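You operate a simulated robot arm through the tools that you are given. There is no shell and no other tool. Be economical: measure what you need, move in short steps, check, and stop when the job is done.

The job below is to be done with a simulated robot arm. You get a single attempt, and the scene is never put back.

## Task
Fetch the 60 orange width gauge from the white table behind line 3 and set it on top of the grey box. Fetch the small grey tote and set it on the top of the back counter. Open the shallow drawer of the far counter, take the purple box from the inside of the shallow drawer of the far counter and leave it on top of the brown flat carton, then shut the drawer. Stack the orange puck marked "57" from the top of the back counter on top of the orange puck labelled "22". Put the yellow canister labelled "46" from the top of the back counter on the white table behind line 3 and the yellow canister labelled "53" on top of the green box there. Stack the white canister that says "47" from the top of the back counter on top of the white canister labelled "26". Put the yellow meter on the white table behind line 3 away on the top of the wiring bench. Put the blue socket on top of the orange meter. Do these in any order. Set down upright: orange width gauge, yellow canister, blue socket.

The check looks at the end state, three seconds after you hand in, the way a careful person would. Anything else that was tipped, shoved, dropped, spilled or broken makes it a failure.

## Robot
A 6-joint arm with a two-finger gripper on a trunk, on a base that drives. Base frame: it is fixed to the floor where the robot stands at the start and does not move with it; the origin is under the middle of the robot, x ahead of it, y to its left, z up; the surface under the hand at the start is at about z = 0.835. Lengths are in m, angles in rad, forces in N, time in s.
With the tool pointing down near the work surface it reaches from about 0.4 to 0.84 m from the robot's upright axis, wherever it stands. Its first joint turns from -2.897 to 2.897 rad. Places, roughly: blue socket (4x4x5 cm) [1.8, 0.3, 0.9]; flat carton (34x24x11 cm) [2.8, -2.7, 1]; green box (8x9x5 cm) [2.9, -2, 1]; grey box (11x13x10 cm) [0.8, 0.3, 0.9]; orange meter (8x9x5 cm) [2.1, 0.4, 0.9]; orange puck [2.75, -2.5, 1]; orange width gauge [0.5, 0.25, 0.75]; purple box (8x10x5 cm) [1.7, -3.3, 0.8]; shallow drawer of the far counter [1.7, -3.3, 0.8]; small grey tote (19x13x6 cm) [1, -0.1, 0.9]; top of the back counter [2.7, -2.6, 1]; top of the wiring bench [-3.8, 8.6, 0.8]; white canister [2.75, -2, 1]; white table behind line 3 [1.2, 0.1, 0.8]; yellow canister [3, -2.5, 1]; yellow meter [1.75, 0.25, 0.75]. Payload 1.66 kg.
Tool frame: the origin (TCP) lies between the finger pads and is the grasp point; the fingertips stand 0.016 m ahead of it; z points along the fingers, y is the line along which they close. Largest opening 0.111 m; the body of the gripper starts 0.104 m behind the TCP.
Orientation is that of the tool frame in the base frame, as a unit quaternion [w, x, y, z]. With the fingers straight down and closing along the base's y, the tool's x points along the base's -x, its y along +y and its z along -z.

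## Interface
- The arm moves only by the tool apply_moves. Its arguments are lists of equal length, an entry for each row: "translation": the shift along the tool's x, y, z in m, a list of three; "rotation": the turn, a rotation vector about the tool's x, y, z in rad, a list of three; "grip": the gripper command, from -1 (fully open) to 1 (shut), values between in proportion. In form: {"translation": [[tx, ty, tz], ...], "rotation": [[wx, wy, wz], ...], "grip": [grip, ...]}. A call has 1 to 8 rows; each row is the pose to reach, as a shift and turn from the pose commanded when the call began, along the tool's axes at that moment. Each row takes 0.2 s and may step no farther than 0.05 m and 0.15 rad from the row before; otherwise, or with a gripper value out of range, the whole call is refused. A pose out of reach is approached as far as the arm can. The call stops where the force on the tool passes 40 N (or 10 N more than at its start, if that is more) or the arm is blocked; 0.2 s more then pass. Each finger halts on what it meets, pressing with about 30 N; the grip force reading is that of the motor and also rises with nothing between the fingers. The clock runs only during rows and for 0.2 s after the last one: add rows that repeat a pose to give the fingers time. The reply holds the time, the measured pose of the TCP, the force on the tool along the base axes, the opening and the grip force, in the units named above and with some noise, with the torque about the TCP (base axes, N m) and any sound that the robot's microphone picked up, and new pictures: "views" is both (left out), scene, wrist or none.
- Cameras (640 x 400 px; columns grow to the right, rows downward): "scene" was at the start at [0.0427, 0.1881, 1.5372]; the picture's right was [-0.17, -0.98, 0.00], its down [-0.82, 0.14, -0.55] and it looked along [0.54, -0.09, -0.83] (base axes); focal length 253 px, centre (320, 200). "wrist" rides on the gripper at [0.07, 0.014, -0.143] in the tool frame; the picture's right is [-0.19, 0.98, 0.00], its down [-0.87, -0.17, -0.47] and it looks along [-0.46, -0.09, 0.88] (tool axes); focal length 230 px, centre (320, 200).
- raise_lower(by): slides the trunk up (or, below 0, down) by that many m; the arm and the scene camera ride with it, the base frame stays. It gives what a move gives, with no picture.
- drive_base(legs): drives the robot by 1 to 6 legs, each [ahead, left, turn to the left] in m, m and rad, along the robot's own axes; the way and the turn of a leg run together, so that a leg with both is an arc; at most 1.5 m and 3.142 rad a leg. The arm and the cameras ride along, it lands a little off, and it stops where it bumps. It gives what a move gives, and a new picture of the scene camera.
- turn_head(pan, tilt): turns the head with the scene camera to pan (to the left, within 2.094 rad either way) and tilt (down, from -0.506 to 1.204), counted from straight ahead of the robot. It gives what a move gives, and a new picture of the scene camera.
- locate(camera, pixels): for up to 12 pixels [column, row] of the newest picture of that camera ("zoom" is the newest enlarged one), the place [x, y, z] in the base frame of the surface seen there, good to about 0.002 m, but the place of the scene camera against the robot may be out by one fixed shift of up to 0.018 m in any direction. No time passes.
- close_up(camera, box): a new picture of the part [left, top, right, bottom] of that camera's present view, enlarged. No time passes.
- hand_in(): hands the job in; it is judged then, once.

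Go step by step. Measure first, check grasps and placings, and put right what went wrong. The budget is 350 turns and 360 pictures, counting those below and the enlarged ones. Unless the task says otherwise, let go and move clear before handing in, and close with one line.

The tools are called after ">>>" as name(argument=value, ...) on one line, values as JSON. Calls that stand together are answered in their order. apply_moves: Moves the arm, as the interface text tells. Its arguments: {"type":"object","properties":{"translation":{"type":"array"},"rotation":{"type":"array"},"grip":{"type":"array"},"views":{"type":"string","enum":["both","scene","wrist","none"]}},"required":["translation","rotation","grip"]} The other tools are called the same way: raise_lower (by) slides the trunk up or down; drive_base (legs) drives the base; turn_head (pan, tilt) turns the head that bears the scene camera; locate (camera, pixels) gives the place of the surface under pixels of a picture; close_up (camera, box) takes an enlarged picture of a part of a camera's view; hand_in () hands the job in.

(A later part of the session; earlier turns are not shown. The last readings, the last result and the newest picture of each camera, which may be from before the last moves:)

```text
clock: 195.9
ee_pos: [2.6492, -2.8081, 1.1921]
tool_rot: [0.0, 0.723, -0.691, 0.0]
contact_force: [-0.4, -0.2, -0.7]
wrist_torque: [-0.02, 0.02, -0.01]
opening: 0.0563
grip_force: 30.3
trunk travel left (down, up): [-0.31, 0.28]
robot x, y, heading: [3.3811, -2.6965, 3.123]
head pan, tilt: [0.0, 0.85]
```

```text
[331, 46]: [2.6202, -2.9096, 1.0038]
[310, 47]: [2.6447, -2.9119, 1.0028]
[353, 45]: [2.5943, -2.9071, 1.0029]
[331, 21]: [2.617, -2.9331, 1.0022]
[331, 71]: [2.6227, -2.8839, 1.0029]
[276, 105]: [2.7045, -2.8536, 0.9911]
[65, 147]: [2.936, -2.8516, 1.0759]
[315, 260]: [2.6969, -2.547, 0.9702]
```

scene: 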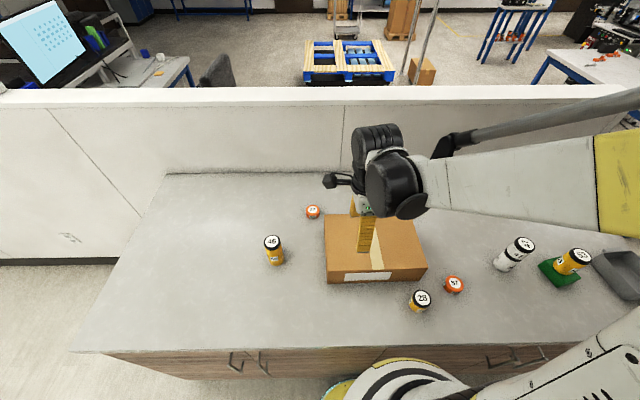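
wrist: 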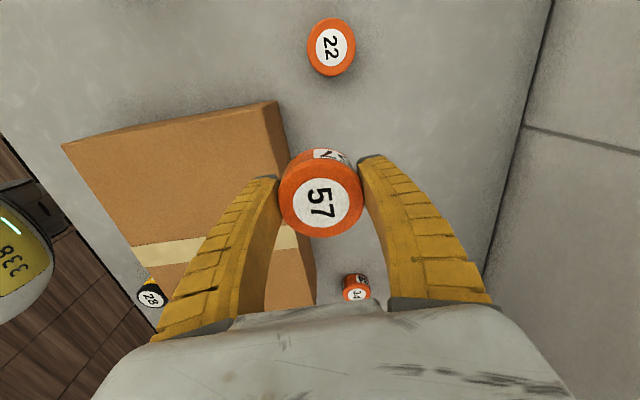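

22's top centre (2.620, −2.909). Moving over it and lowering to ~8 mm above.

>>> apply_moves(translation=[[0.045, 0.015, 0], [0.085, 0.03, 0], [0.0995, 0.0337, 0.02], [0.0995, 0.0337, 0.065], [0.0995, 0.0337, 0.11], [0.0995, 0.0337, 0.145], [0.0995, 0.0337, 0.155], [0.0995, 0.0337, 0.155]], rotation=[[0, 0, 0], [0, 0, 0], [0, 0, 0], [0, 0, 0], [0, 0, 0], [0, 0, 0], [0, 0, 0], [0, 0, 0]], grip=[1, 1, 1, 1, 1, 1, 1, 1], views="both")

>>> close_up(camera="wrist", box=[270, 110, 370, 190])

```text
clock: 197.7
ee_pos: [2.62, -2.9096, 1.0367]
tool_rot: [0.0, 0.723, -0.691, 0.001]
contact_force: [-0.4, 0.0, -0.8]
wrist_torque: [0.01, 0.02, 0.01]
opening: 0.0564
grip_force: 30.4
trunk travel left (down, up): [-0.31, 0.28]
robot x, y, heading: [3.3803, -2.6981, 3.123]
head pan, tilt: [0.0, 0.85]
```

scene: 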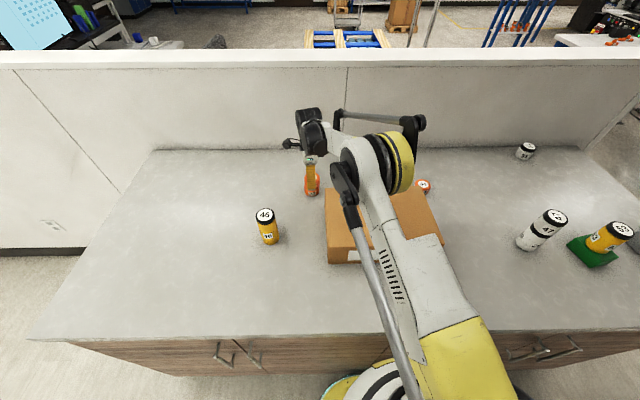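
wrist: 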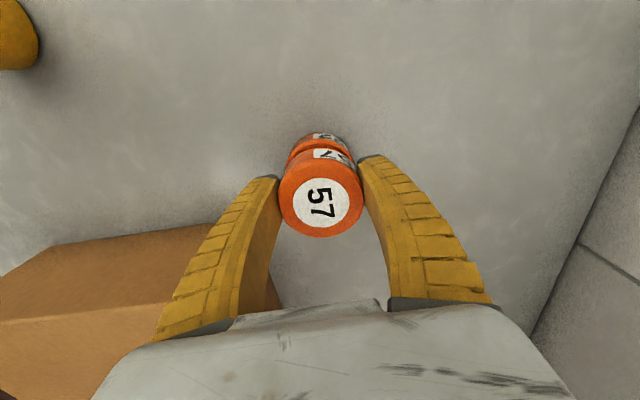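

```text
5.00 times, centred on (320, 150) of wrist
```

zoom: 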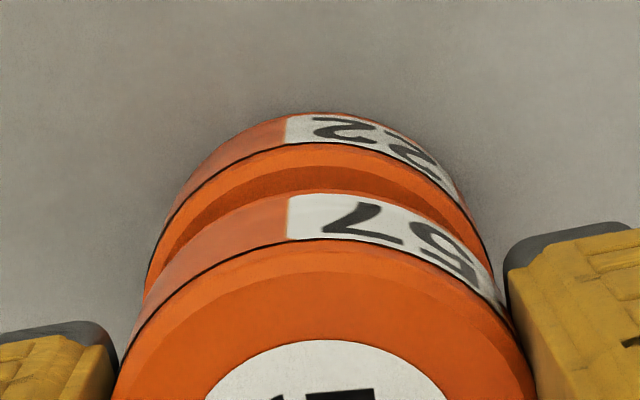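

>>> locate(camera="zoom", pixels=[[320, 150], [320, 135], [320, 215], [320, 232], [200, 215], [445, 190], [160, 260], [480, 240]])

```text
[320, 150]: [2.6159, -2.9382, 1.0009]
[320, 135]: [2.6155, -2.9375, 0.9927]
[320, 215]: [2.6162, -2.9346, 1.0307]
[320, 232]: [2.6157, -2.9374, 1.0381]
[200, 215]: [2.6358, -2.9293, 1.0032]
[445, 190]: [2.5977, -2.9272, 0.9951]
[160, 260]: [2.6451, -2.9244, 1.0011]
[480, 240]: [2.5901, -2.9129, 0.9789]
```

Edges match within 1–2 mm. Lowering to contact.

>>> apply_moves(translation=[[0.001, 0, 0.005], [0.001, 0, 0.008], [0.001, 0, 0.0095], [0.001, 0, 0.0095]], rotation=[[0, 0, 0], [0, 0, 0], [0, 0, 0], [0, 0, 0]], grip=[1, 1, 1, 1], views="none")

```text
clock: 198.7
ee_pos: [2.6206, -2.9114, 1.0277]
tool_rot: [0.0, 0.723, -0.69, 0.0]
contact_force: [-0.4, 0.2, -0.9]
wrist_torque: [0.05, 0.0, 0.0]
opening: 0.0561
grip_force: 29.5
trunk travel left (down, up): [-0.31, 0.28]
robot x, y, heading: [3.3806, -2.701, 3.123]
head pan, tilt: [0.0, 0.85]
```

>>> apply_moves(translation=[[0, 0, 0.0015], [0, 0, 0.0025], [0, 0, 0.0025]], rotation=[[0, 0, 0], [0, 0, 0], [0, 0, 0]], grip=[1, 1, 1], views="none")

```text
clock: 199.5
ee_pos: [2.619, -2.9106, 1.0266]
tool_rot: [0.0, 0.723, -0.691, 0.0]
contact_force: [-0.6, -1.3, 2.0]
wrist_torque: [0.12, 0.09, 0.0]
opening: 0.0563
grip_force: 30.3
trunk travel left (down, up): [-0.31, 0.28]
robot x, y, heading: [3.3775, -2.6984, 3.127]
head pan, tilt: [0.0, 0.85]
```

Light contact (2 N). Releasing and rising.

>>> apply_moves(translation=[[0, 0, 0.0005], [0, 0, 0.0005], [0, 0, 0.0], [0, 0, -0.03], [0, 0, -0.075], [0, 0, -0.12], [0, 0, -0.16]], rotation=[[0, 0, 0], [0, 0, 0], [0, 0, 0], [0, 0, 0], [0, 0, 0], [0, 0, 0], [0, 0, 0]], grip=[0.2, -0.3, -0.5, -0.5, -0.5, -0.5, -0.5], views="wrist")

```text
clock: 201.1
ee_pos: [2.6178, -2.9101, 1.1884]
tool_rot: [-0.001, 0.723, -0.691, 0.0]
contact_force: [0.0, 0.0, 0.3]
wrist_torque: [0.0, 0.05, -0.01]
opening: 0.0845
grip_force: 0.8
trunk travel left (down, up): [-0.31, 0.28]
robot x, y, heading: [3.3813, -2.7005, 3.121]
head pan, tilt: [0.0, 0.85]
```

wrist: 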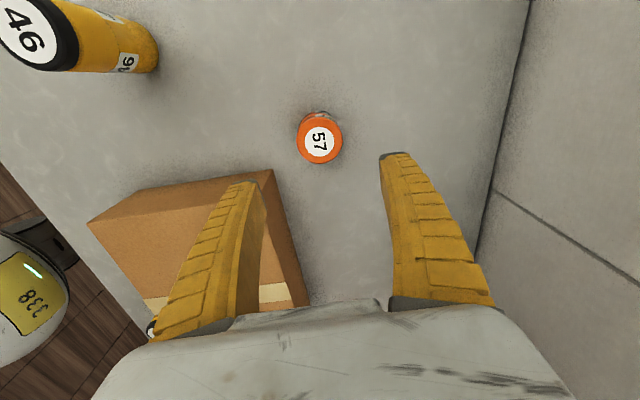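

57 is stacked on 22. Now retract and drive round to the far counter on the west side of the partition.

>>> raise_lower(by=0.2)

>>> apply_moves(translation=[[0, -0.045, 0], [0, -0.09, 0], [0, -0.135, 0], [0, -0.18, 0], [-0.03, -0.215, 0], [-0.07, -0.245, 0], [-0.11, -0.275, 0], [-0.15, -0.305, 0]], rotation=[[0, 0, 0], [0, 0, 0], [0, 0, 0], [0, 0, 0], [0, 0, 0], [0, 0, 0], [0, 0, 0], [0, 0, 0]], grip=[-0.5, -0.5, -0.5, -0.5, -0.5, -0.5, -0.5, -0.5], views="none")

>>> drive_base(legs=[[-0.2, 0, 0], [0, -1.5, 0], [0, -0.4, 0], [1.5, 0, 0], [1.0, 0, 0], [0, 0, 1.57]])

>>> turn_head(pan=0.5, tilt=0.5)

```text
clock: 203.2
ee_pos: [2.6178, -2.9111, 1.3859]
tool_rot: [0.0, 0.723, -0.691, 0.0]
contact_force: [0.5, -0.1, 0.4]
wrist_torque: [0.03, 0.0, 0.03]
opening: 0.0844
grip_force: 0.9
trunk travel left (down, up): [-0.51, 0.08]
robot x, y, heading: [3.3808, -2.6999, 3.123]
head pan, tilt: [0.0, 0.85]
```

```text
clock: 205.0
ee_pos: [2.916, -2.7453, 1.3862]
tool_rot: [0.001, 0.723, -0.691, 0.0]
contact_force: [0.7, 0.8, 1.0]
wrist_torque: [-0.03, 0.08, -0.01]
opening: 0.0846
grip_force: 0.9
trunk travel left (down, up): [-0.51, 0.08]
robot x, y, heading: [3.3814, -2.6963, 3.129]
head pan, tilt: [0.0, 0.85]
```

```text
clock: 231.3
ee_pos: [1.1655, -1.197, 1.3853]
tool_rot: [0.0, 1.0, -0.004, 0.0]
contact_force: [0.3, 0.7, 0.6]
wrist_torque: [0.03, 0.03, -0.01]
opening: 0.0845
grip_force: 1.0
trunk travel left (down, up): [-0.51, 0.08]
robot x, y, heading: [1.1449, -0.7247, -1.642]
head pan, tilt: [0.0, 0.85]
```

scene: 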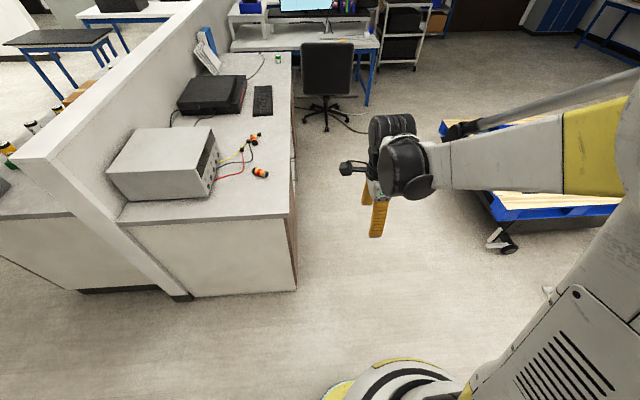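

```text
clock: 232.2
ee_pos: [1.1663, -1.196, 1.3853]
tool_rot: [0.0, 1.0, -0.003, 0.0]
contact_force: [-0.4, 0.8, -0.4]
wrist_torque: [0.02, 0.03, 0.01]
opening: 0.0845
grip_force: 0.7
trunk travel left (down, up): [-0.51, 0.08]
robot x, y, heading: [1.1451, -0.7252, -1.642]
head pan, tilt: [0.499, 0.499]
```

scene: 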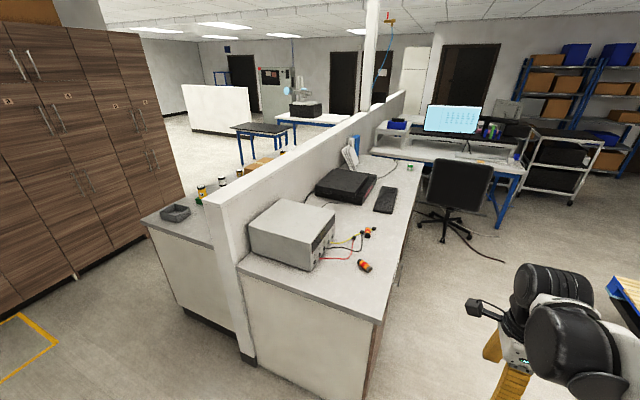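

>>> locate(camera="scene", pixels=[[375, 315], [415, 175], [400, 260], [445, 238], [435, 190], [610, 325], [500, 235], [395, 290], [362, 266], [385, 200], [415, 155], [470, 260]])

>>> turn_head(pan=0.0, tilt=0.6)

```text
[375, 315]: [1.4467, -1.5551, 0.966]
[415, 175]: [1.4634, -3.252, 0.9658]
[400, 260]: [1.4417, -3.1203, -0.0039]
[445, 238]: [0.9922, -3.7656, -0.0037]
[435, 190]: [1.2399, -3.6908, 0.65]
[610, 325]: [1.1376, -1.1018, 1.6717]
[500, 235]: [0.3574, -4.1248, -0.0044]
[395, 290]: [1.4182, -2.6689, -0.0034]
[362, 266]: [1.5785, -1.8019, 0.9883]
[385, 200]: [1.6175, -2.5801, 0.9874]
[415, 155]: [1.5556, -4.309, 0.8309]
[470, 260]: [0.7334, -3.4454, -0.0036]
```

```text
clock: 233.2
ee_pos: [1.1662, -1.1964, 1.3863]
tool_rot: [0.0, 1.0, -0.003, 0.0]
contact_force: [0.1, -0.4, -0.3]
wrist_torque: [0.0, 0.02, 0.01]
opening: 0.0846
grip_force: 1.2
trunk travel left (down, up): [-0.51, 0.08]
robot x, y, heading: [1.1403, -0.7235, -1.64]
head pan, tilt: [0.0, 0.6]
```

scene: 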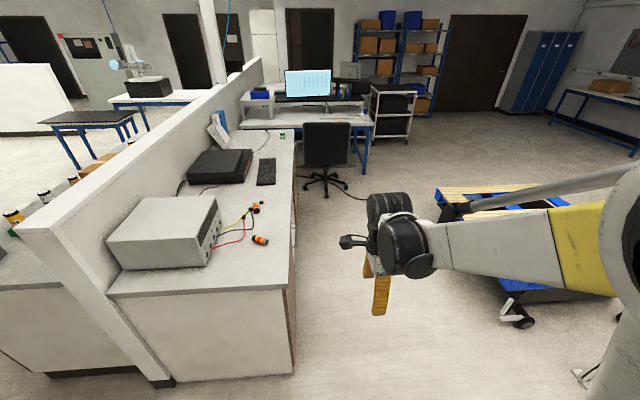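

>>> locate(camera="scene", pixels=[[437, 195], [500, 310], [515, 325], [445, 215], [325, 190], [348, 190], [365, 198], [288, 180], [292, 260], [310, 185]])

>>> drive_base(legs=[[1.3, 0.0, 0.07]])

>>> turn_head(pan=0.5, tilt=0.7)

```text
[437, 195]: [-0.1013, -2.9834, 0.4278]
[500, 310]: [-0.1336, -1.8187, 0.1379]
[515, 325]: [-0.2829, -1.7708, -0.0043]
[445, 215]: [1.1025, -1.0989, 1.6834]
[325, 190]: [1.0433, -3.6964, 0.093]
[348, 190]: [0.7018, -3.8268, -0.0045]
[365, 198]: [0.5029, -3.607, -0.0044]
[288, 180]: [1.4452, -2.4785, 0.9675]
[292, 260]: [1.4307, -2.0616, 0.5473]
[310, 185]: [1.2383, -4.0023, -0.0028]
```

```text
clock: 239.7
ee_pos: [1.1439, -2.4932, 1.3849]
tool_rot: [0.0, 1.0, 0.026, 0.0]
contact_force: [-1.1, -0.3, -0.5]
wrist_torque: [-0.02, -0.01, -0.03]
opening: 0.0847
grip_force: 1.7
trunk travel left (down, up): [-0.51, 0.08]
robot x, y, heading: [1.0895, -2.0286, -1.577]
head pan, tilt: [0.0, 0.6]
```

scene: 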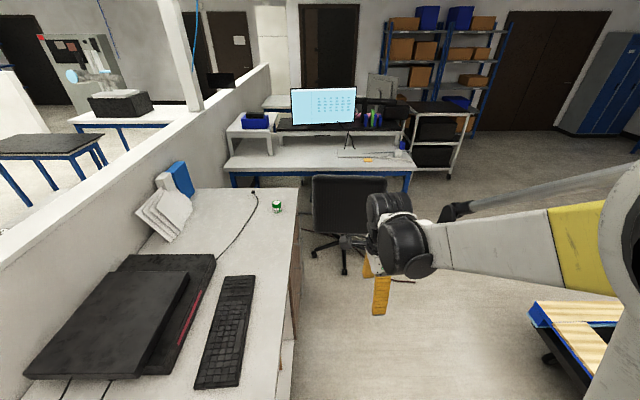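

```text
clock: 240.6
ee_pos: [1.1438, -2.4928, 1.3859]
tool_rot: [0.0, 1.0, 0.027, 0.0]
contact_force: [-0.3, 0.3, 0.0]
wrist_torque: [0.0, 0.04, 0.01]
opening: 0.0846
grip_force: 1.2
trunk travel left (down, up): [-0.51, 0.08]
robot x, y, heading: [1.0924, -2.0259, -1.586]
head pan, tilt: [0.499, 0.7]
```

scene: 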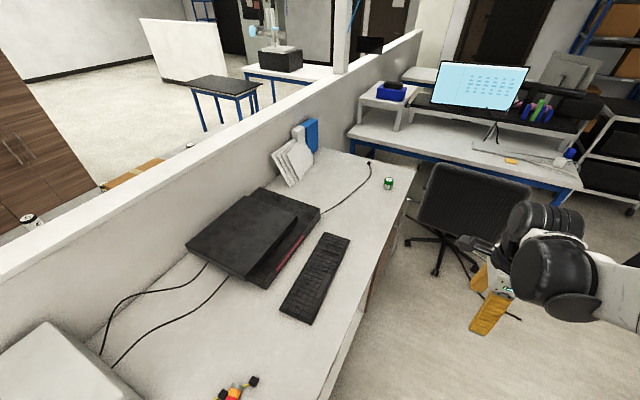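

>>> drive_base(legs=[[0.0, -0.4, 0], [0.8, 0, 0], [0, 0, 1.58]])

>>> turn_head(pan=-0.35, tilt=0.7)

```text
clock: 250.8
ee_pos: [1.1483, -2.7695, 1.386]
tool_rot: [0.001, 0.688, 0.725, 0.0]
contact_force: [-0.4, 0.1, 0.5]
wrist_torque: [0.02, 0.02, -0.01]
opening: 0.0841
grip_force: 1.2
trunk travel left (down, up): [-0.51, 0.08]
robot x, y, heading: [0.6804, -2.8168, -0.012]
head pan, tilt: [0.499, 0.7]
```

scene: 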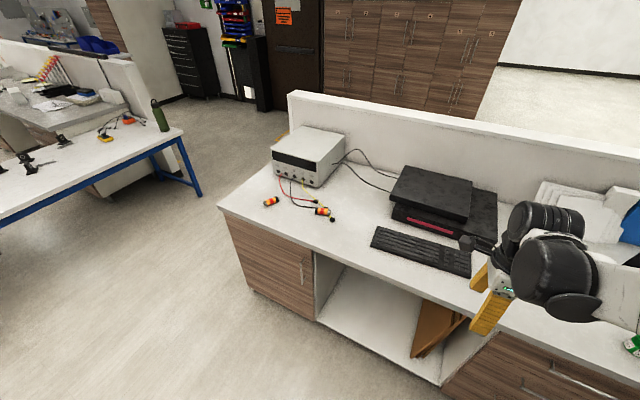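

```text
clock: 252.0
ee_pos: [1.1492, -2.7679, 1.3844]
tool_rot: [-0.001, 0.689, 0.725, 0.001]
contact_force: [-0.2, -0.2, -0.3]
wrist_torque: [-0.01, 0.0, -0.04]
opening: 0.0845
grip_force: 0.7
trunk travel left (down, up): [-0.51, 0.08]
robot x, y, heading: [0.6812, -2.8159, -0.009]
head pan, tilt: [-0.351, 0.7]
```

scene: 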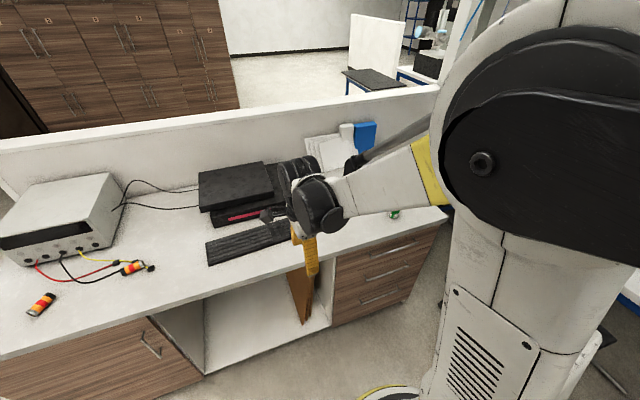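

Three drawers with bar handles at about (380,280). Zooming and locating.

>>> close_up(camera="scene", box=[310, 200, 460, 340])

>>> locate(camera="zoom", pixels=[[240, 230], [442, 165], [340, 198], [350, 190], [300, 215], [390, 180], [320, 270], [540, 110], [300, 290], [110, 275], [360, 130], [450, 60]])

```text
2.86 times, centred on (385, 270) of scene
```

zoom: 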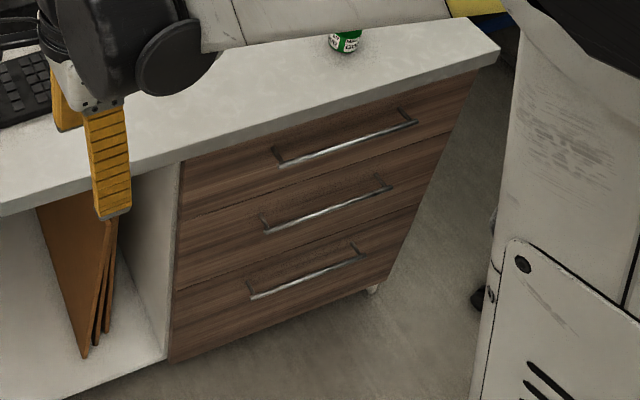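

```text
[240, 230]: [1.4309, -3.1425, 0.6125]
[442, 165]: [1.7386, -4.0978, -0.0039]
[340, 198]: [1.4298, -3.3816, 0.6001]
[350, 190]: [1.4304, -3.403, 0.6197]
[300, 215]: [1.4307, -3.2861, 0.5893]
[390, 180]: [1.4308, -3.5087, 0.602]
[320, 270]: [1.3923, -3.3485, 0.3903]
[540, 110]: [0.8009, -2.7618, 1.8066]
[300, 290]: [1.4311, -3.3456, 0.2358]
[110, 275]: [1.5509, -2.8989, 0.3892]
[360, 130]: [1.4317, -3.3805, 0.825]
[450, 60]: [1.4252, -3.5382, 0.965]
```

>>> locate(camera="zoom", pixels=[[280, 163], [300, 157], [345, 142], [343, 141], [380, 130], [412, 121], [405, 112], [276, 150], [330, 100], [340, 178], [190, 170], [470, 80]])

```text
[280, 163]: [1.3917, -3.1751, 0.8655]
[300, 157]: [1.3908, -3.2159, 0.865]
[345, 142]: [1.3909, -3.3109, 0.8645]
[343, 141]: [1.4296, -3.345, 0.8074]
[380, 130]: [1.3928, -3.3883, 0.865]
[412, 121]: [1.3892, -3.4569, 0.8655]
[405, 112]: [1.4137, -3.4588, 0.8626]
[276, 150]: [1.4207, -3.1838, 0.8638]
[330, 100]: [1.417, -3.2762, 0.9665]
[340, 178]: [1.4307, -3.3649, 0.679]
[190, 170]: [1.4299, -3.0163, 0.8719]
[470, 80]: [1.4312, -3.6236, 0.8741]
```

Handle bar of the top (shallow) drawer: x≈1.39, z≈0.865, y −3.175…−3.457; face at x≈1.431. I'll shift right, lower the trunk and tilt the hand to point mostly forward, closing vertically around the bar.

>>> drive_base(legs=[[0.0, -0.36, 0.01]])

>>> raise_lower(by=-0.3)

>>> apply_moves(translation=[[0, 0, 0], [0, 0, 0], [0, 0, 0], [0, 0, 0], [0, 0, 0], [0, 0, 0], [0, 0, 0], [0, 0, 0]], rotation=[[-0.14, 0, 0], [-0.28, 0, 0], [-0.42, 0, 0], [-0.56, 0, 0], [-0.7, 0, 0], [-0.84, 0, 0], [-0.98, 0, 0], [-1.1, 0, 0]], grip=[-0.3, 0, 0, 0.1, 0.1, 0.1, 0.1, 0.1], views="both")

```text
clock: 254.3
ee_pos: [1.1465, -3.1258, 1.3855]
tool_rot: [0.0, 0.685, 0.729, 0.0]
contact_force: [0.3, -0.5, 0.3]
wrist_torque: [0.01, 0.0, -0.03]
opening: 0.0845
grip_force: 0.7
trunk travel left (down, up): [-0.51, 0.08]
robot x, y, heading: [0.679, -3.1825, -0.002]
head pan, tilt: [-0.351, 0.7]
```

scene: 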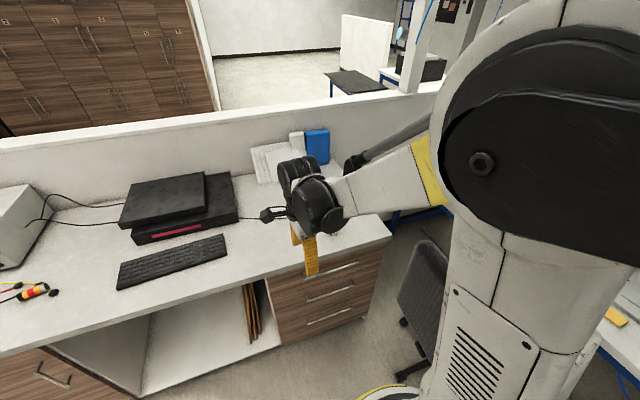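

```text
clock: 257.3
ee_pos: [1.146, -3.1272, 1.0849]
tool_rot: [0.0, 0.685, 0.729, 0.0]
contact_force: [-1.2, -0.4, 0.5]
wrist_torque: [0.0, 0.03, 0.01]
opening: 0.0846
grip_force: 0.5
trunk travel left (down, up): [-0.21, 0.38]
robot x, y, heading: [0.6807, -3.1821, -0.002]
head pan, tilt: [-0.351, 0.7]
```

```text
clock: 259.1
ee_pos: [1.153, -3.1265, 1.1345]
tool_rot: [0.359, 0.584, 0.621, 0.381]
contact_force: [-0.4, 0.9, -1.2]
wrist_torque: [0.0, 0.01, -0.01]
opening: 0.0524
grip_force: 0.9
out of reach, approached as far as the arm can: row 7, 8
trunk travel left (down, up): [-0.21, 0.38]
robot x, y, heading: [0.6771, -3.1833, 0.002]
head pan, tilt: [-0.351, 0.7]
```

scene: 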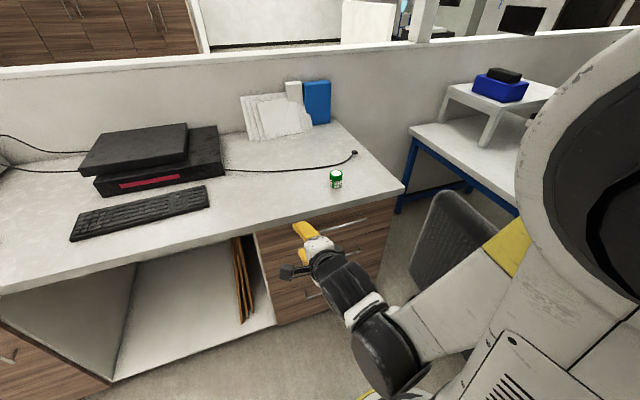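
wrist: 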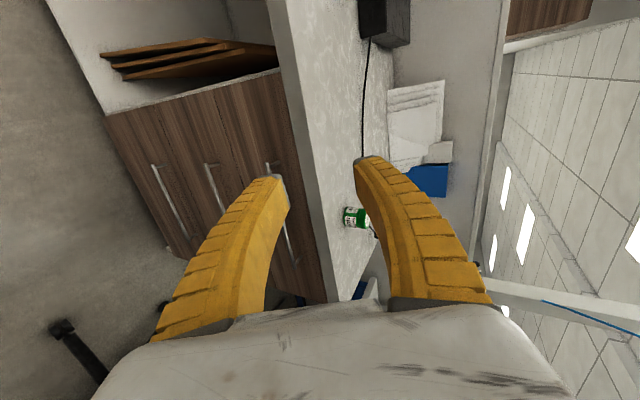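

The tilt is reachable. Measuring the handle with the wrist camera.

>>> locate(camera="wrist", pixels=[[291, 240], [295, 260], [268, 165], [276, 163], [216, 190], [262, 130], [305, 200], [320, 240], [285, 120], [297, 248]])

>>> close_up(camera="wrist", box=[200, 100, 340, 300])

```text
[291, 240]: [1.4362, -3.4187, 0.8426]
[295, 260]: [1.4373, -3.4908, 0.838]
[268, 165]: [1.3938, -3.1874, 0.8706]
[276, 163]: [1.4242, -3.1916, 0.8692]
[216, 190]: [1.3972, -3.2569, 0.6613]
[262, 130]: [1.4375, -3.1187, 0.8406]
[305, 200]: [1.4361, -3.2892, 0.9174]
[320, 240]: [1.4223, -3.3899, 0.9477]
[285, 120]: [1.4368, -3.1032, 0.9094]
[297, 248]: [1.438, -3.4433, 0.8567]
```

```text
2.00 times, centred on (270, 200) of wrist
```

zoom: 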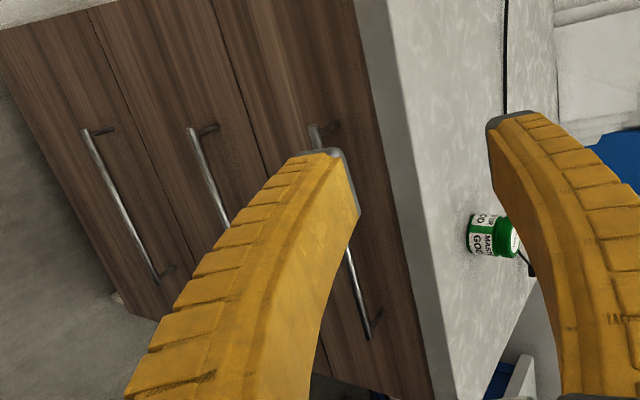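

>>> locate(camera="zoom", pixels=[[354, 276], [360, 300], [366, 322], [364, 322], [352, 276], [313, 140], [315, 130], [322, 148], [370, 335], [395, 200]])

```text
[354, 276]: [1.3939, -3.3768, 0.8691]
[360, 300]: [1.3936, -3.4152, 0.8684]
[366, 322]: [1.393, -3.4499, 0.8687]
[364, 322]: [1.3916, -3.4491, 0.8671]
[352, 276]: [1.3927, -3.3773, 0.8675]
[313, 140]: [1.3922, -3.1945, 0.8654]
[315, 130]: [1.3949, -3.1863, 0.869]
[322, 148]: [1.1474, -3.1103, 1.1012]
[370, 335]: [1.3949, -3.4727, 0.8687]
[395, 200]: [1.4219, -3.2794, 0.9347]
```

Bar centre ≈ (1.397, −3.32, 0.867). Moving part-way toward a stand-off and checking tracking.

>>> apply_moves(translation=[[-0.03, 0.0, 0.035], [-0.06, 0.0, 0.07], [-0.09, 0.0, 0.1]], rotation=[[0, 0, 0], [0, 0, 0], [0, 0, 0]], grip=[0.1, 0.1, 0.1], views="none")

```text
clock: 259.9
ee_pos: [1.2558, -3.2092, 1.1064]
tool_rot: [0.358, 0.584, 0.622, 0.38]
contact_force: [0.0, -0.2, 0.7]
wrist_torque: [0.0, 0.0, 0.02]
opening: 0.0519
grip_force: 1.6
out of reach, approached as far as the arm can: row 1, 2, 3
trunk travel left (down, up): [-0.21, 0.38]
robot x, y, heading: [0.6818, -3.1809, 0.0]
head pan, tilt: [-0.351, 0.7]
```

The trunk is too high for this tilt; lowering it 0.19.

>>> raise_lower(by=-0.19)

>>> apply_moves(translation=[[-0.04, 0.0, 0.0], [-0.08, 0.0, 0.0], [-0.1, 0, 0]], rotation=[[0, 0, 0], [0, 0, 0], [0, 0, 0]], grip=[0.1, 0.1, 0.1], views="wrist")

```text
clock: 262.0
ee_pos: [1.2549, -3.2077, 0.9165]
tool_rot: [0.357, 0.584, 0.622, 0.38]
contact_force: [0.6, 1.6, -0.4]
wrist_torque: [-0.02, -0.02, -0.01]
opening: 0.0521
grip_force: 1.7
trunk travel left (down, up): [-0.02, 0.57]
robot x, y, heading: [0.6817, -3.1836, -0.003]
head pan, tilt: [-0.351, 0.7]
```

```text
clock: 262.8
ee_pos: [1.2594, -3.3095, 0.9172]
tool_rot: [0.357, 0.585, 0.621, 0.38]
contact_force: [0.5, 0.2, -0.5]
wrist_torque: [-0.01, -0.05, -0.03]
opening: 0.0521
grip_force: 1.1
trunk travel left (down, up): [-0.02, 0.57]
robot x, y, heading: [0.6807, -3.1824, -0.002]
head pan, tilt: [-0.351, 0.7]
```

wrist: 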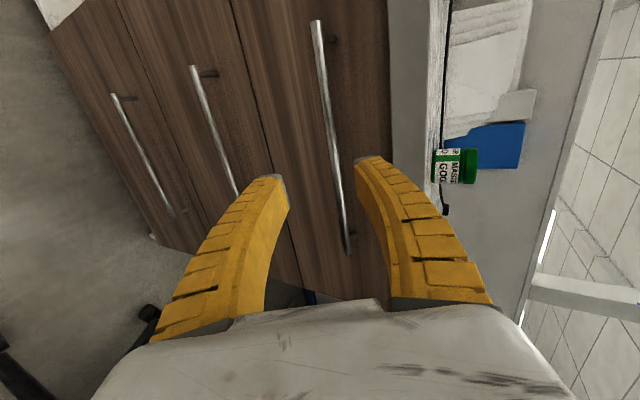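

>>> locate(camera="wrist", pixels=[[331, 150], [336, 180], [340, 200], [345, 230], [322, 80], [347, 250], [317, 30]])

```text
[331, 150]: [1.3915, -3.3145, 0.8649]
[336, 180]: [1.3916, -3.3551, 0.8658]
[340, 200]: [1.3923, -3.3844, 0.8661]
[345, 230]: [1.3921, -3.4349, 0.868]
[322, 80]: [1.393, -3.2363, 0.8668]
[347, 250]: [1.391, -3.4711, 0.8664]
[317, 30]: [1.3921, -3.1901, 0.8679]
```

>>> apply_moves(translation=[[-0.01, 0.016, 0.03], [-0.012, 0.016, 0.075], [-0.012, 0.016, 0.115], [-0.012, 0.016, 0.139], [-0.012, 0.016, 0.139]], rotation=[[0, 0, 0], [0, 0, 0], [0, 0, 0], [0, 0, 0], [0, 0, 0]], grip=[0.1, 0.1, 0.1, 0.1, 0.1], views="wrist")

```text
clock: 264.0
ee_pos: [1.3912, -3.3115, 0.8665]
tool_rot: [0.358, 0.584, 0.622, 0.38]
contact_force: [0.8, -0.4, 0.4]
wrist_torque: [0.0, -0.01, 0.01]
opening: 0.052
grip_force: 1.3
trunk travel left (down, up): [-0.02, 0.57]
robot x, y, heading: [0.6777, -3.1826, -0.004]
head pan, tilt: [-0.351, 0.7]
```

wrist: 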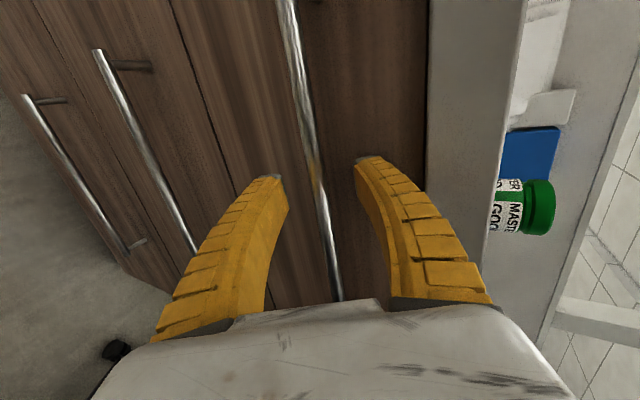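

Bar lies between the fingers. Closing.

>>> apply_moves(translation=[[0, 0, 0.003], [0, 0, 0.003], [0, 0, 0.003], [0, 0, 0.003]], rotation=[[0, 0, 0], [0, 0, 0], [0, 0, 0], [0, 0, 0]], grip=[0.4, 0.8, 1, 1], views="none")

>>> drive_base(legs=[[-0.12, 0, 0]])

```text
clock: 265.0
ee_pos: [1.3924, -3.3108, 0.8649]
tool_rot: [0.357, 0.584, 0.622, 0.38]
contact_force: [-12.1, -0.1, -12.5]
wrist_torque: [0.36, 0.13, -0.16]
opening: 0.0088
grip_force: 33.8
trunk travel left (down, up): [-0.02, 0.57]
robot x, y, heading: [0.6809, -3.1819, -0.0]
head pan, tilt: [-0.351, 0.7]
```

```text
clock: 266.2
ee_pos: [1.2768, -3.3114, 0.866]
tool_rot: [0.358, 0.584, 0.621, 0.381]
contact_force: [-0.3, -9.1, -0.4]
wrist_torque: [0.27, -0.02, -0.35]
opening: 0.006
grip_force: 34.2
trunk travel left (down, up): [-0.02, 0.57]
robot x, y, heading: [0.5593, -3.1821, -0.001]
head pan, tilt: [-0.351, 0.7]
```

scene: 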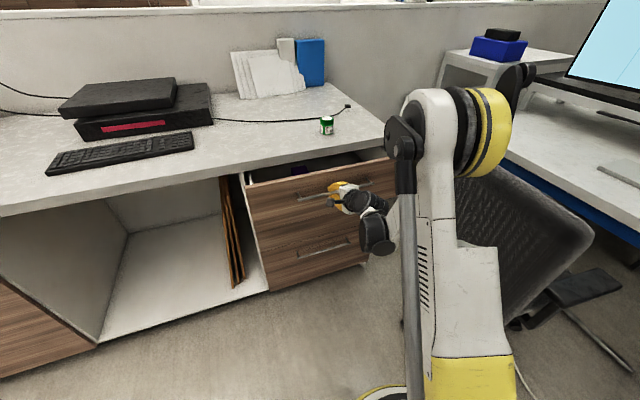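

The drawer is sliding out; purple seen at (298,170). Pulling further.

>>> drive_base(legs=[[-0.13, 0, 0]])

```text
clock: 267.5
ee_pos: [1.1491, -3.3107, 0.8667]
tool_rot: [0.358, 0.584, 0.621, 0.381]
contact_force: [-0.9, -5.5, -1.7]
wrist_torque: [0.31, 0.0, -0.17]
opening: 0.006
grip_force: 34.0
trunk travel left (down, up): [-0.02, 0.57]
robot x, y, heading: [0.4379, -3.1796, 0.001]
head pan, tilt: [-0.351, 0.7]
```

scene: 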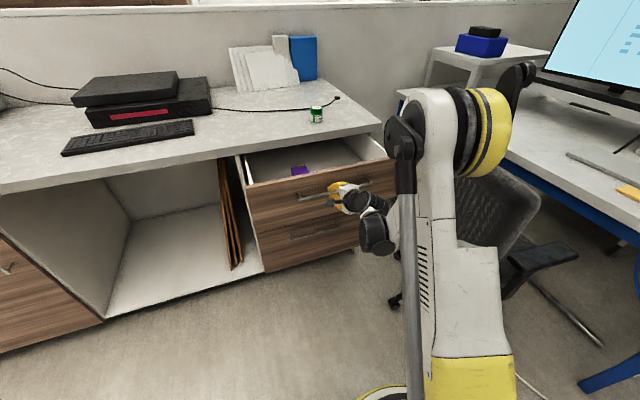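

>>> locate(camera="scene", pixels=[[299, 170], [293, 170], [308, 168], [300, 165], [320, 160], [280, 160], [250, 180], [380, 155], [350, 150]])

>>> close_up(camera="scene", box=[230, 120, 400, 220])

```text
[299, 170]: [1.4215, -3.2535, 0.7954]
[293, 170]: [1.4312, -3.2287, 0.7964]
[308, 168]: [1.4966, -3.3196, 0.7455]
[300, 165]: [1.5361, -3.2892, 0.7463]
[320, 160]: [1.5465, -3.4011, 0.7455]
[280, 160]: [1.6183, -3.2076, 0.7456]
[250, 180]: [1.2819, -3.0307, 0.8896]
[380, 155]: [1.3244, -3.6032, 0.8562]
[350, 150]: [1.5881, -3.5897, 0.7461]
```

```text
3.76 times, centred on (315, 170) of scene
```

zoom: 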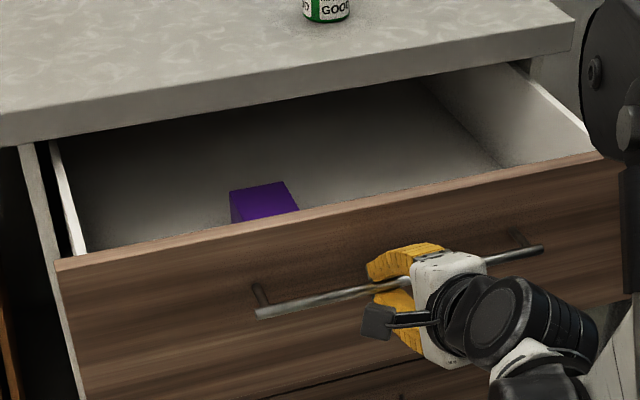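

The box (top z≈0.796, x≈1.42) is still under the counter's overhang; pulling 0.13 m more.

>>> drive_base(legs=[[-0.13, 0, 0]])

```text
clock: 268.8
ee_pos: [1.0212, -3.3115, 0.8664]
tool_rot: [0.357, 0.584, 0.621, 0.381]
contact_force: [0.3, -11.6, -2.0]
wrist_torque: [0.29, 0.03, -0.32]
opening: 0.0059
grip_force: 33.9
trunk travel left (down, up): [-0.02, 0.57]
robot x, y, heading: [0.3055, -3.183, 0.001]
head pan, tilt: [-0.351, 0.7]
```

scene: 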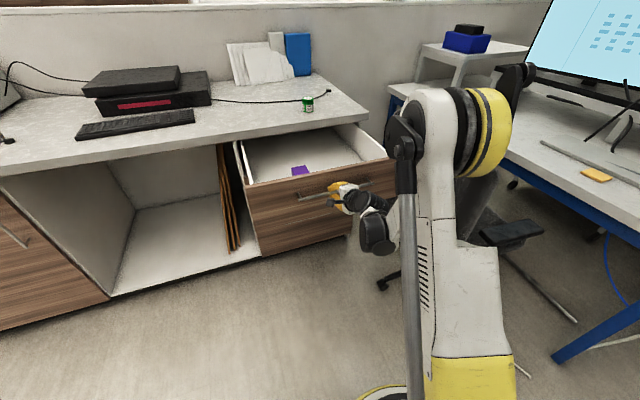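

Now opened by 0.37. Releasing the handle and backing off.

>>> apply_moves(translation=[[0, 0, 0], [0, 0, 0], [0, 0, -0.04], [0, 0, -0.08], [0, 0, -0.12]], rotation=[[0, 0, 0], [0, 0, 0], [0, 0, 0], [0, 0, 0], [0, 0, 0]], grip=[0.4, 0.1, 0.1, 0.1, 0.1], views="wrist")

```text
clock: 270.0
ee_pos: [0.9138, -3.3148, 0.9229]
tool_rot: [0.357, 0.583, 0.623, 0.38]
contact_force: [0.1, -0.2, 0.5]
wrist_torque: [0.01, 0.04, -0.02]
opening: 0.0523
grip_force: 1.4
trunk travel left (down, up): [-0.02, 0.57]
robot x, y, heading: [0.3013, -3.1809, 0.0]
head pan, tilt: [-0.351, 0.7]
```

wrist: 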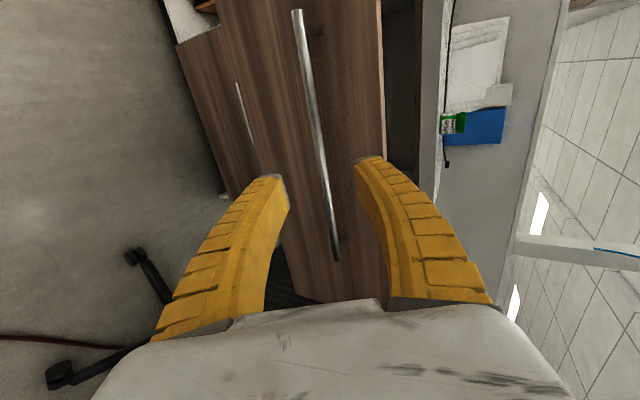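

>>> raise_lower(by=0.28)

>>> apply_moves(translation=[[0, 0, 0], [0, 0, 0], [0, 0, 0], [0, 0, 0], [0, 0, 0], [0, 0, 0], [0, 0, 0], [0, 0, 0]], rotation=[[0.14, 0, 0], [0.28, 0, 0], [0.42, 0, 0], [0.56, 0, 0], [0.7, 0, 0], [0.84, 0, 0], [0.98, 0, 0], [1.1, 0, 0]], grip=[0, -0.3, -0.6, -1, -1, -1, -1, -1], views="none")

>>> drive_base(legs=[[0.3, 0, 0]])

```text
clock: 272.8
ee_pos: [0.9153, -3.3161, 1.2012]
tool_rot: [0.358, 0.583, 0.622, 0.381]
contact_force: [0.3, 0.7, 1.5]
wrist_torque: [0.04, -0.01, 0.0]
opening: 0.0525
grip_force: 1.9
trunk travel left (down, up): [-0.3, 0.29]
robot x, y, heading: [0.3093, -3.1844, 0.005]
head pan, tilt: [-0.351, 0.7]
```

```text
clock: 274.6
ee_pos: [0.9159, -3.3174, 1.202]
tool_rot: [0.0, 0.684, 0.729, -0.001]
contact_force: [0.2, 0.3, -0.3]
wrist_torque: [0.0, 0.02, -0.02]
opening: 0.111
grip_force: 0.0
trunk travel left (down, up): [-0.3, 0.29]
robot x, y, heading: [0.3092, -3.186, 0.003]
head pan, tilt: [-0.351, 0.7]
```

```text
clock: 276.7
ee_pos: [1.2179, -3.3156, 1.2018]
tool_rot: [-0.001, 0.685, 0.729, -0.001]
contact_force: [1.1, -1.0, -0.7]
wrist_torque: [0.02, 0.05, 0.02]
opening: 0.1109
grip_force: 0.0
trunk travel left (down, up): [-0.3, 0.29]
robot x, y, heading: [0.6081, -3.1814, 0.005]
head pan, tilt: [-0.351, 0.7]
```

scene: 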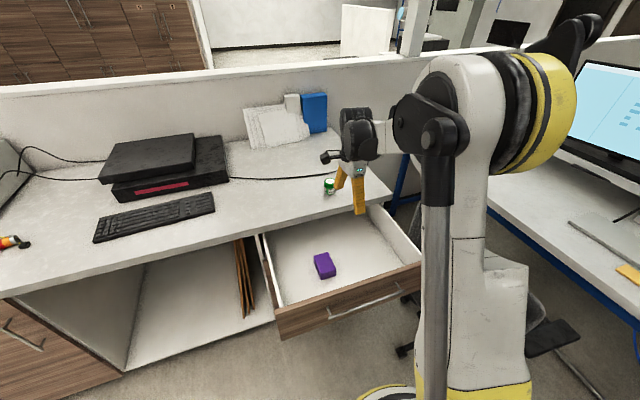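

Now the purple box is visible at (325,265). Locating it and moving the wrist camera near.

>>> close_up(camera="scene", box=[260, 210, 420, 340])

>>> locate(camera="zoom", pixels=[[220, 185], [270, 170], [300, 215], [245, 235], [260, 195], [150, 140], [60, 230], [400, 150], [350, 275], [300, 285], [200, 150]])

```text
3.08 times, centred on (340, 275) of scene
```

zoom: 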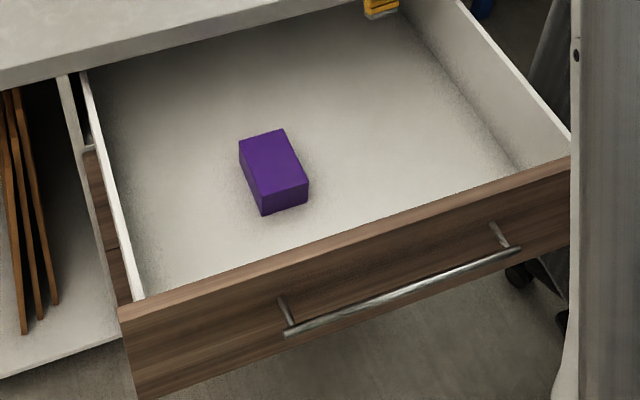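

```text
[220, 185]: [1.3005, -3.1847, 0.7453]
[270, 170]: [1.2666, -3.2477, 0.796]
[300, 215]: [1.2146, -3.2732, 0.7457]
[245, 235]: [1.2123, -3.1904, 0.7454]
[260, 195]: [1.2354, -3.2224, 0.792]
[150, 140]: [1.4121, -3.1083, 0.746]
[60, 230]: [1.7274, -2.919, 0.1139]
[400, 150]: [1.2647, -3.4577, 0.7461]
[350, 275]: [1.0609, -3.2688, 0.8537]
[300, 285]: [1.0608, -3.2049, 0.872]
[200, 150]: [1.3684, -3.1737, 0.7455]
```

Box centre ≈ (1.275, −3.245), its long side along x; I'll turn the hand −90° to close across y.

>>> apply_moves(translation=[[0.005, 0, 0], [0.01, 0, 0], [0.02, 0, 0], [0.03, 0, 0], [0.04, 0, 0], [0.05, 0, 0], [0.06, 0, 0], [0.06, 0, 0]], rotation=[[0, 0, -0.15], [0, 0, -0.3], [0, 0, -0.45], [0, 0, -0.6], [0, 0, -0.75], [0, 0, -0.9], [0, 0, -1.05], [0, 0, -1.2]], grip=[-1, -1, -1, -1, -1, -1, -1, -1], views="none")

>>> apply_moves(translation=[[0, 0, 0.02], [0, 0, 0.05], [0, 0, 0.08]], rotation=[[0, 0, -0.15], [0, 0, -0.3], [0, 0, -0.37]], grip=[-1, -1, -1], views="wrist")

```text
clock: 278.5
ee_pos: [1.2127, -3.2565, 1.2024]
tool_rot: [0.0, 0.152, 0.988, 0.0]
contact_force: [-0.6, 0.1, 1.1]
wrist_torque: [0.03, 0.01, 0.03]
opening: 0.1109
grip_force: 0.1
trunk travel left (down, up): [-0.3, 0.29]
robot x, y, heading: [0.6076, -3.1816, -0.004]
head pan, tilt: [-0.351, 0.7]
```

```text
clock: 279.3
ee_pos: [1.2139, -3.2565, 1.1189]
tool_rot: [0.001, -0.032, 1.0, 0.0]
contact_force: [-0.8, -0.5, -0.5]
wrist_torque: [-0.01, 0.02, 0.0]
opening: 0.1108
grip_force: 0.1
trunk travel left (down, up): [-0.3, 0.29]
robot x, y, heading: [0.6137, -3.1779, 0.008]
head pan, tilt: [-0.351, 0.7]
```

wrist: 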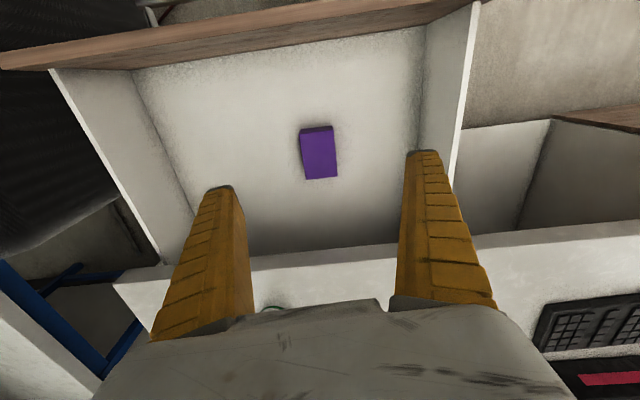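

>>> close_up(camera="wrist", box=[280, 110, 360, 190])

>>> locate(camera="zoom", pixels=[[200, 205], [370, 190], [395, 395], [240, 395], [300, 300], [340, 130]])

>>> locate(camera="wrist", pixels=[[302, 135], [332, 132], [336, 176], [306, 178], [318, 155], [250, 260], [410, 248], [330, 258], [250, 45]])

```text
5.00 times, centred on (320, 150) of wrist
```

zoom: 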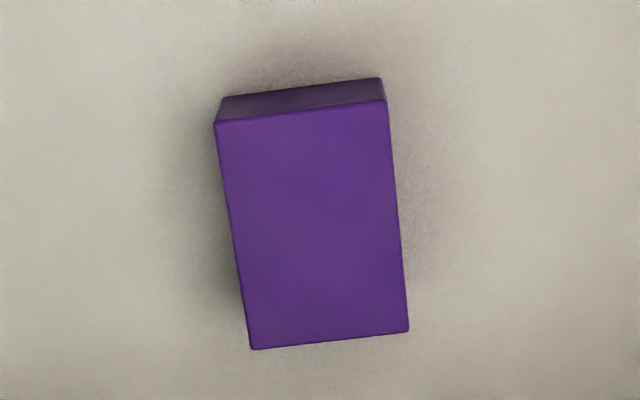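

```text
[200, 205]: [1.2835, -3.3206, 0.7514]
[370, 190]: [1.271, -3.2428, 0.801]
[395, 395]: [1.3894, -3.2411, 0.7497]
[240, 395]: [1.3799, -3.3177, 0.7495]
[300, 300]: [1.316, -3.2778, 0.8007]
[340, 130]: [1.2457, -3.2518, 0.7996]
```

```text
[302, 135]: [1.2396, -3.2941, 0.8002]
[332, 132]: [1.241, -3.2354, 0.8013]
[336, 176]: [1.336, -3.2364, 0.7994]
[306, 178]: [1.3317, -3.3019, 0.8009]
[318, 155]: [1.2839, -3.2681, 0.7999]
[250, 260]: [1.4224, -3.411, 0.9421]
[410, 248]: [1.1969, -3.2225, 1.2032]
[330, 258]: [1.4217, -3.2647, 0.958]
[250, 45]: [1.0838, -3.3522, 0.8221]
```

Box centre ≈ (1.288, −3.267), top 0.800, ~7 cm wide in y. Aligning above, then lowering via trunk and arm.

>>> apply_moves(translation=[[-0.04, -0.008, 0], [-0.0732, -0.0152, 0]], rotation=[[0, 0, -0.02], [0, 0, -0.05]], grip=[-1, -1], views="none")

>>> raise_lower(by=-0.2)

>>> close_up(camera="wrist", box=[160, 60, 480, 260])

```text
clock: 279.9
ee_pos: [1.2877, -3.2666, 1.1212]
tool_rot: [0.0, -0.056, 0.998, 0.0]
contact_force: [0.5, 0.1, -0.4]
wrist_torque: [0.0, 0.02, 0.02]
opening: 0.1111
grip_force: 0.1
trunk travel left (down, up): [-0.3, 0.29]
robot x, y, heading: [0.6109, -3.1785, 0.008]
head pan, tilt: [-0.351, 0.7]
```

```text
clock: 282.1
ee_pos: [1.2858, -3.2671, 0.921]
tool_rot: [0.0, -0.056, 0.998, 0.0]
contact_force: [-0.1, 0.0, -0.2]
wrist_torque: [0.01, 0.03, -0.01]
opening: 0.1109
grip_force: 0.1
trunk travel left (down, up): [-0.1, 0.49]
robot x, y, heading: [0.6058, -3.1829, 0.007]
head pan, tilt: [-0.351, 0.7]
```

```text
2.00 times, centred on (320, 160) of wrist
```

zoom: 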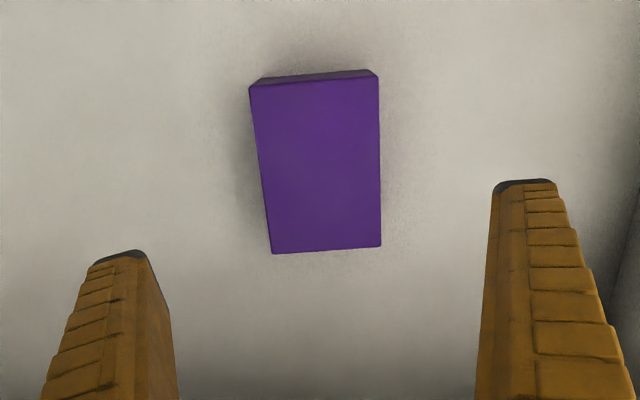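

Aligned. Descending to grasp.

>>> apply_moves(translation=[[0, 0, 0.045], [0, 0, 0.09], [0, 0, 0.13], [0, 0, 0.143], [0, 0, 0.143], [0, 0, 0.143], [0, 0, 0.143]], rotation=[[0, 0, 0], [0, 0, 0], [0, 0, 0], [0, 0, 0], [0, 0, 0], [0, 0, 0], [0, 0, 0]], grip=[-1, -1, -1, -1, -0.4, 0.5, 1], views="wrist")

```text
clock: 283.7
ee_pos: [1.2865, -3.2688, 0.7765]
tool_rot: [0.0, -0.056, 0.998, 0.0]
contact_force: [-0.1, 0.8, 0.2]
wrist_torque: [0.0, -0.02, 0.0]
opening: 0.0711
grip_force: 30.4
trunk travel left (down, up): [-0.1, 0.49]
robot x, y, heading: [0.611, -3.1789, 0.002]
head pan, tilt: [-0.351, 0.7]
```

wrist: 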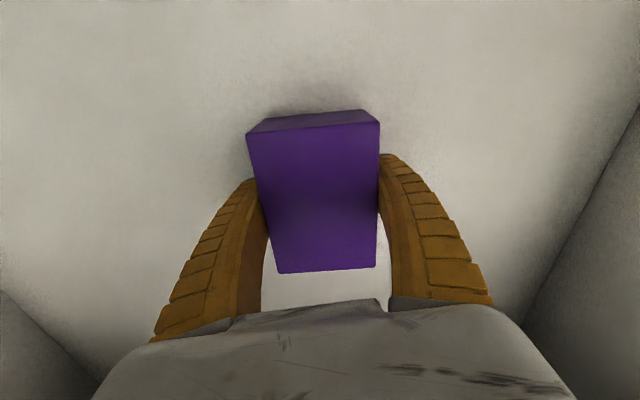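

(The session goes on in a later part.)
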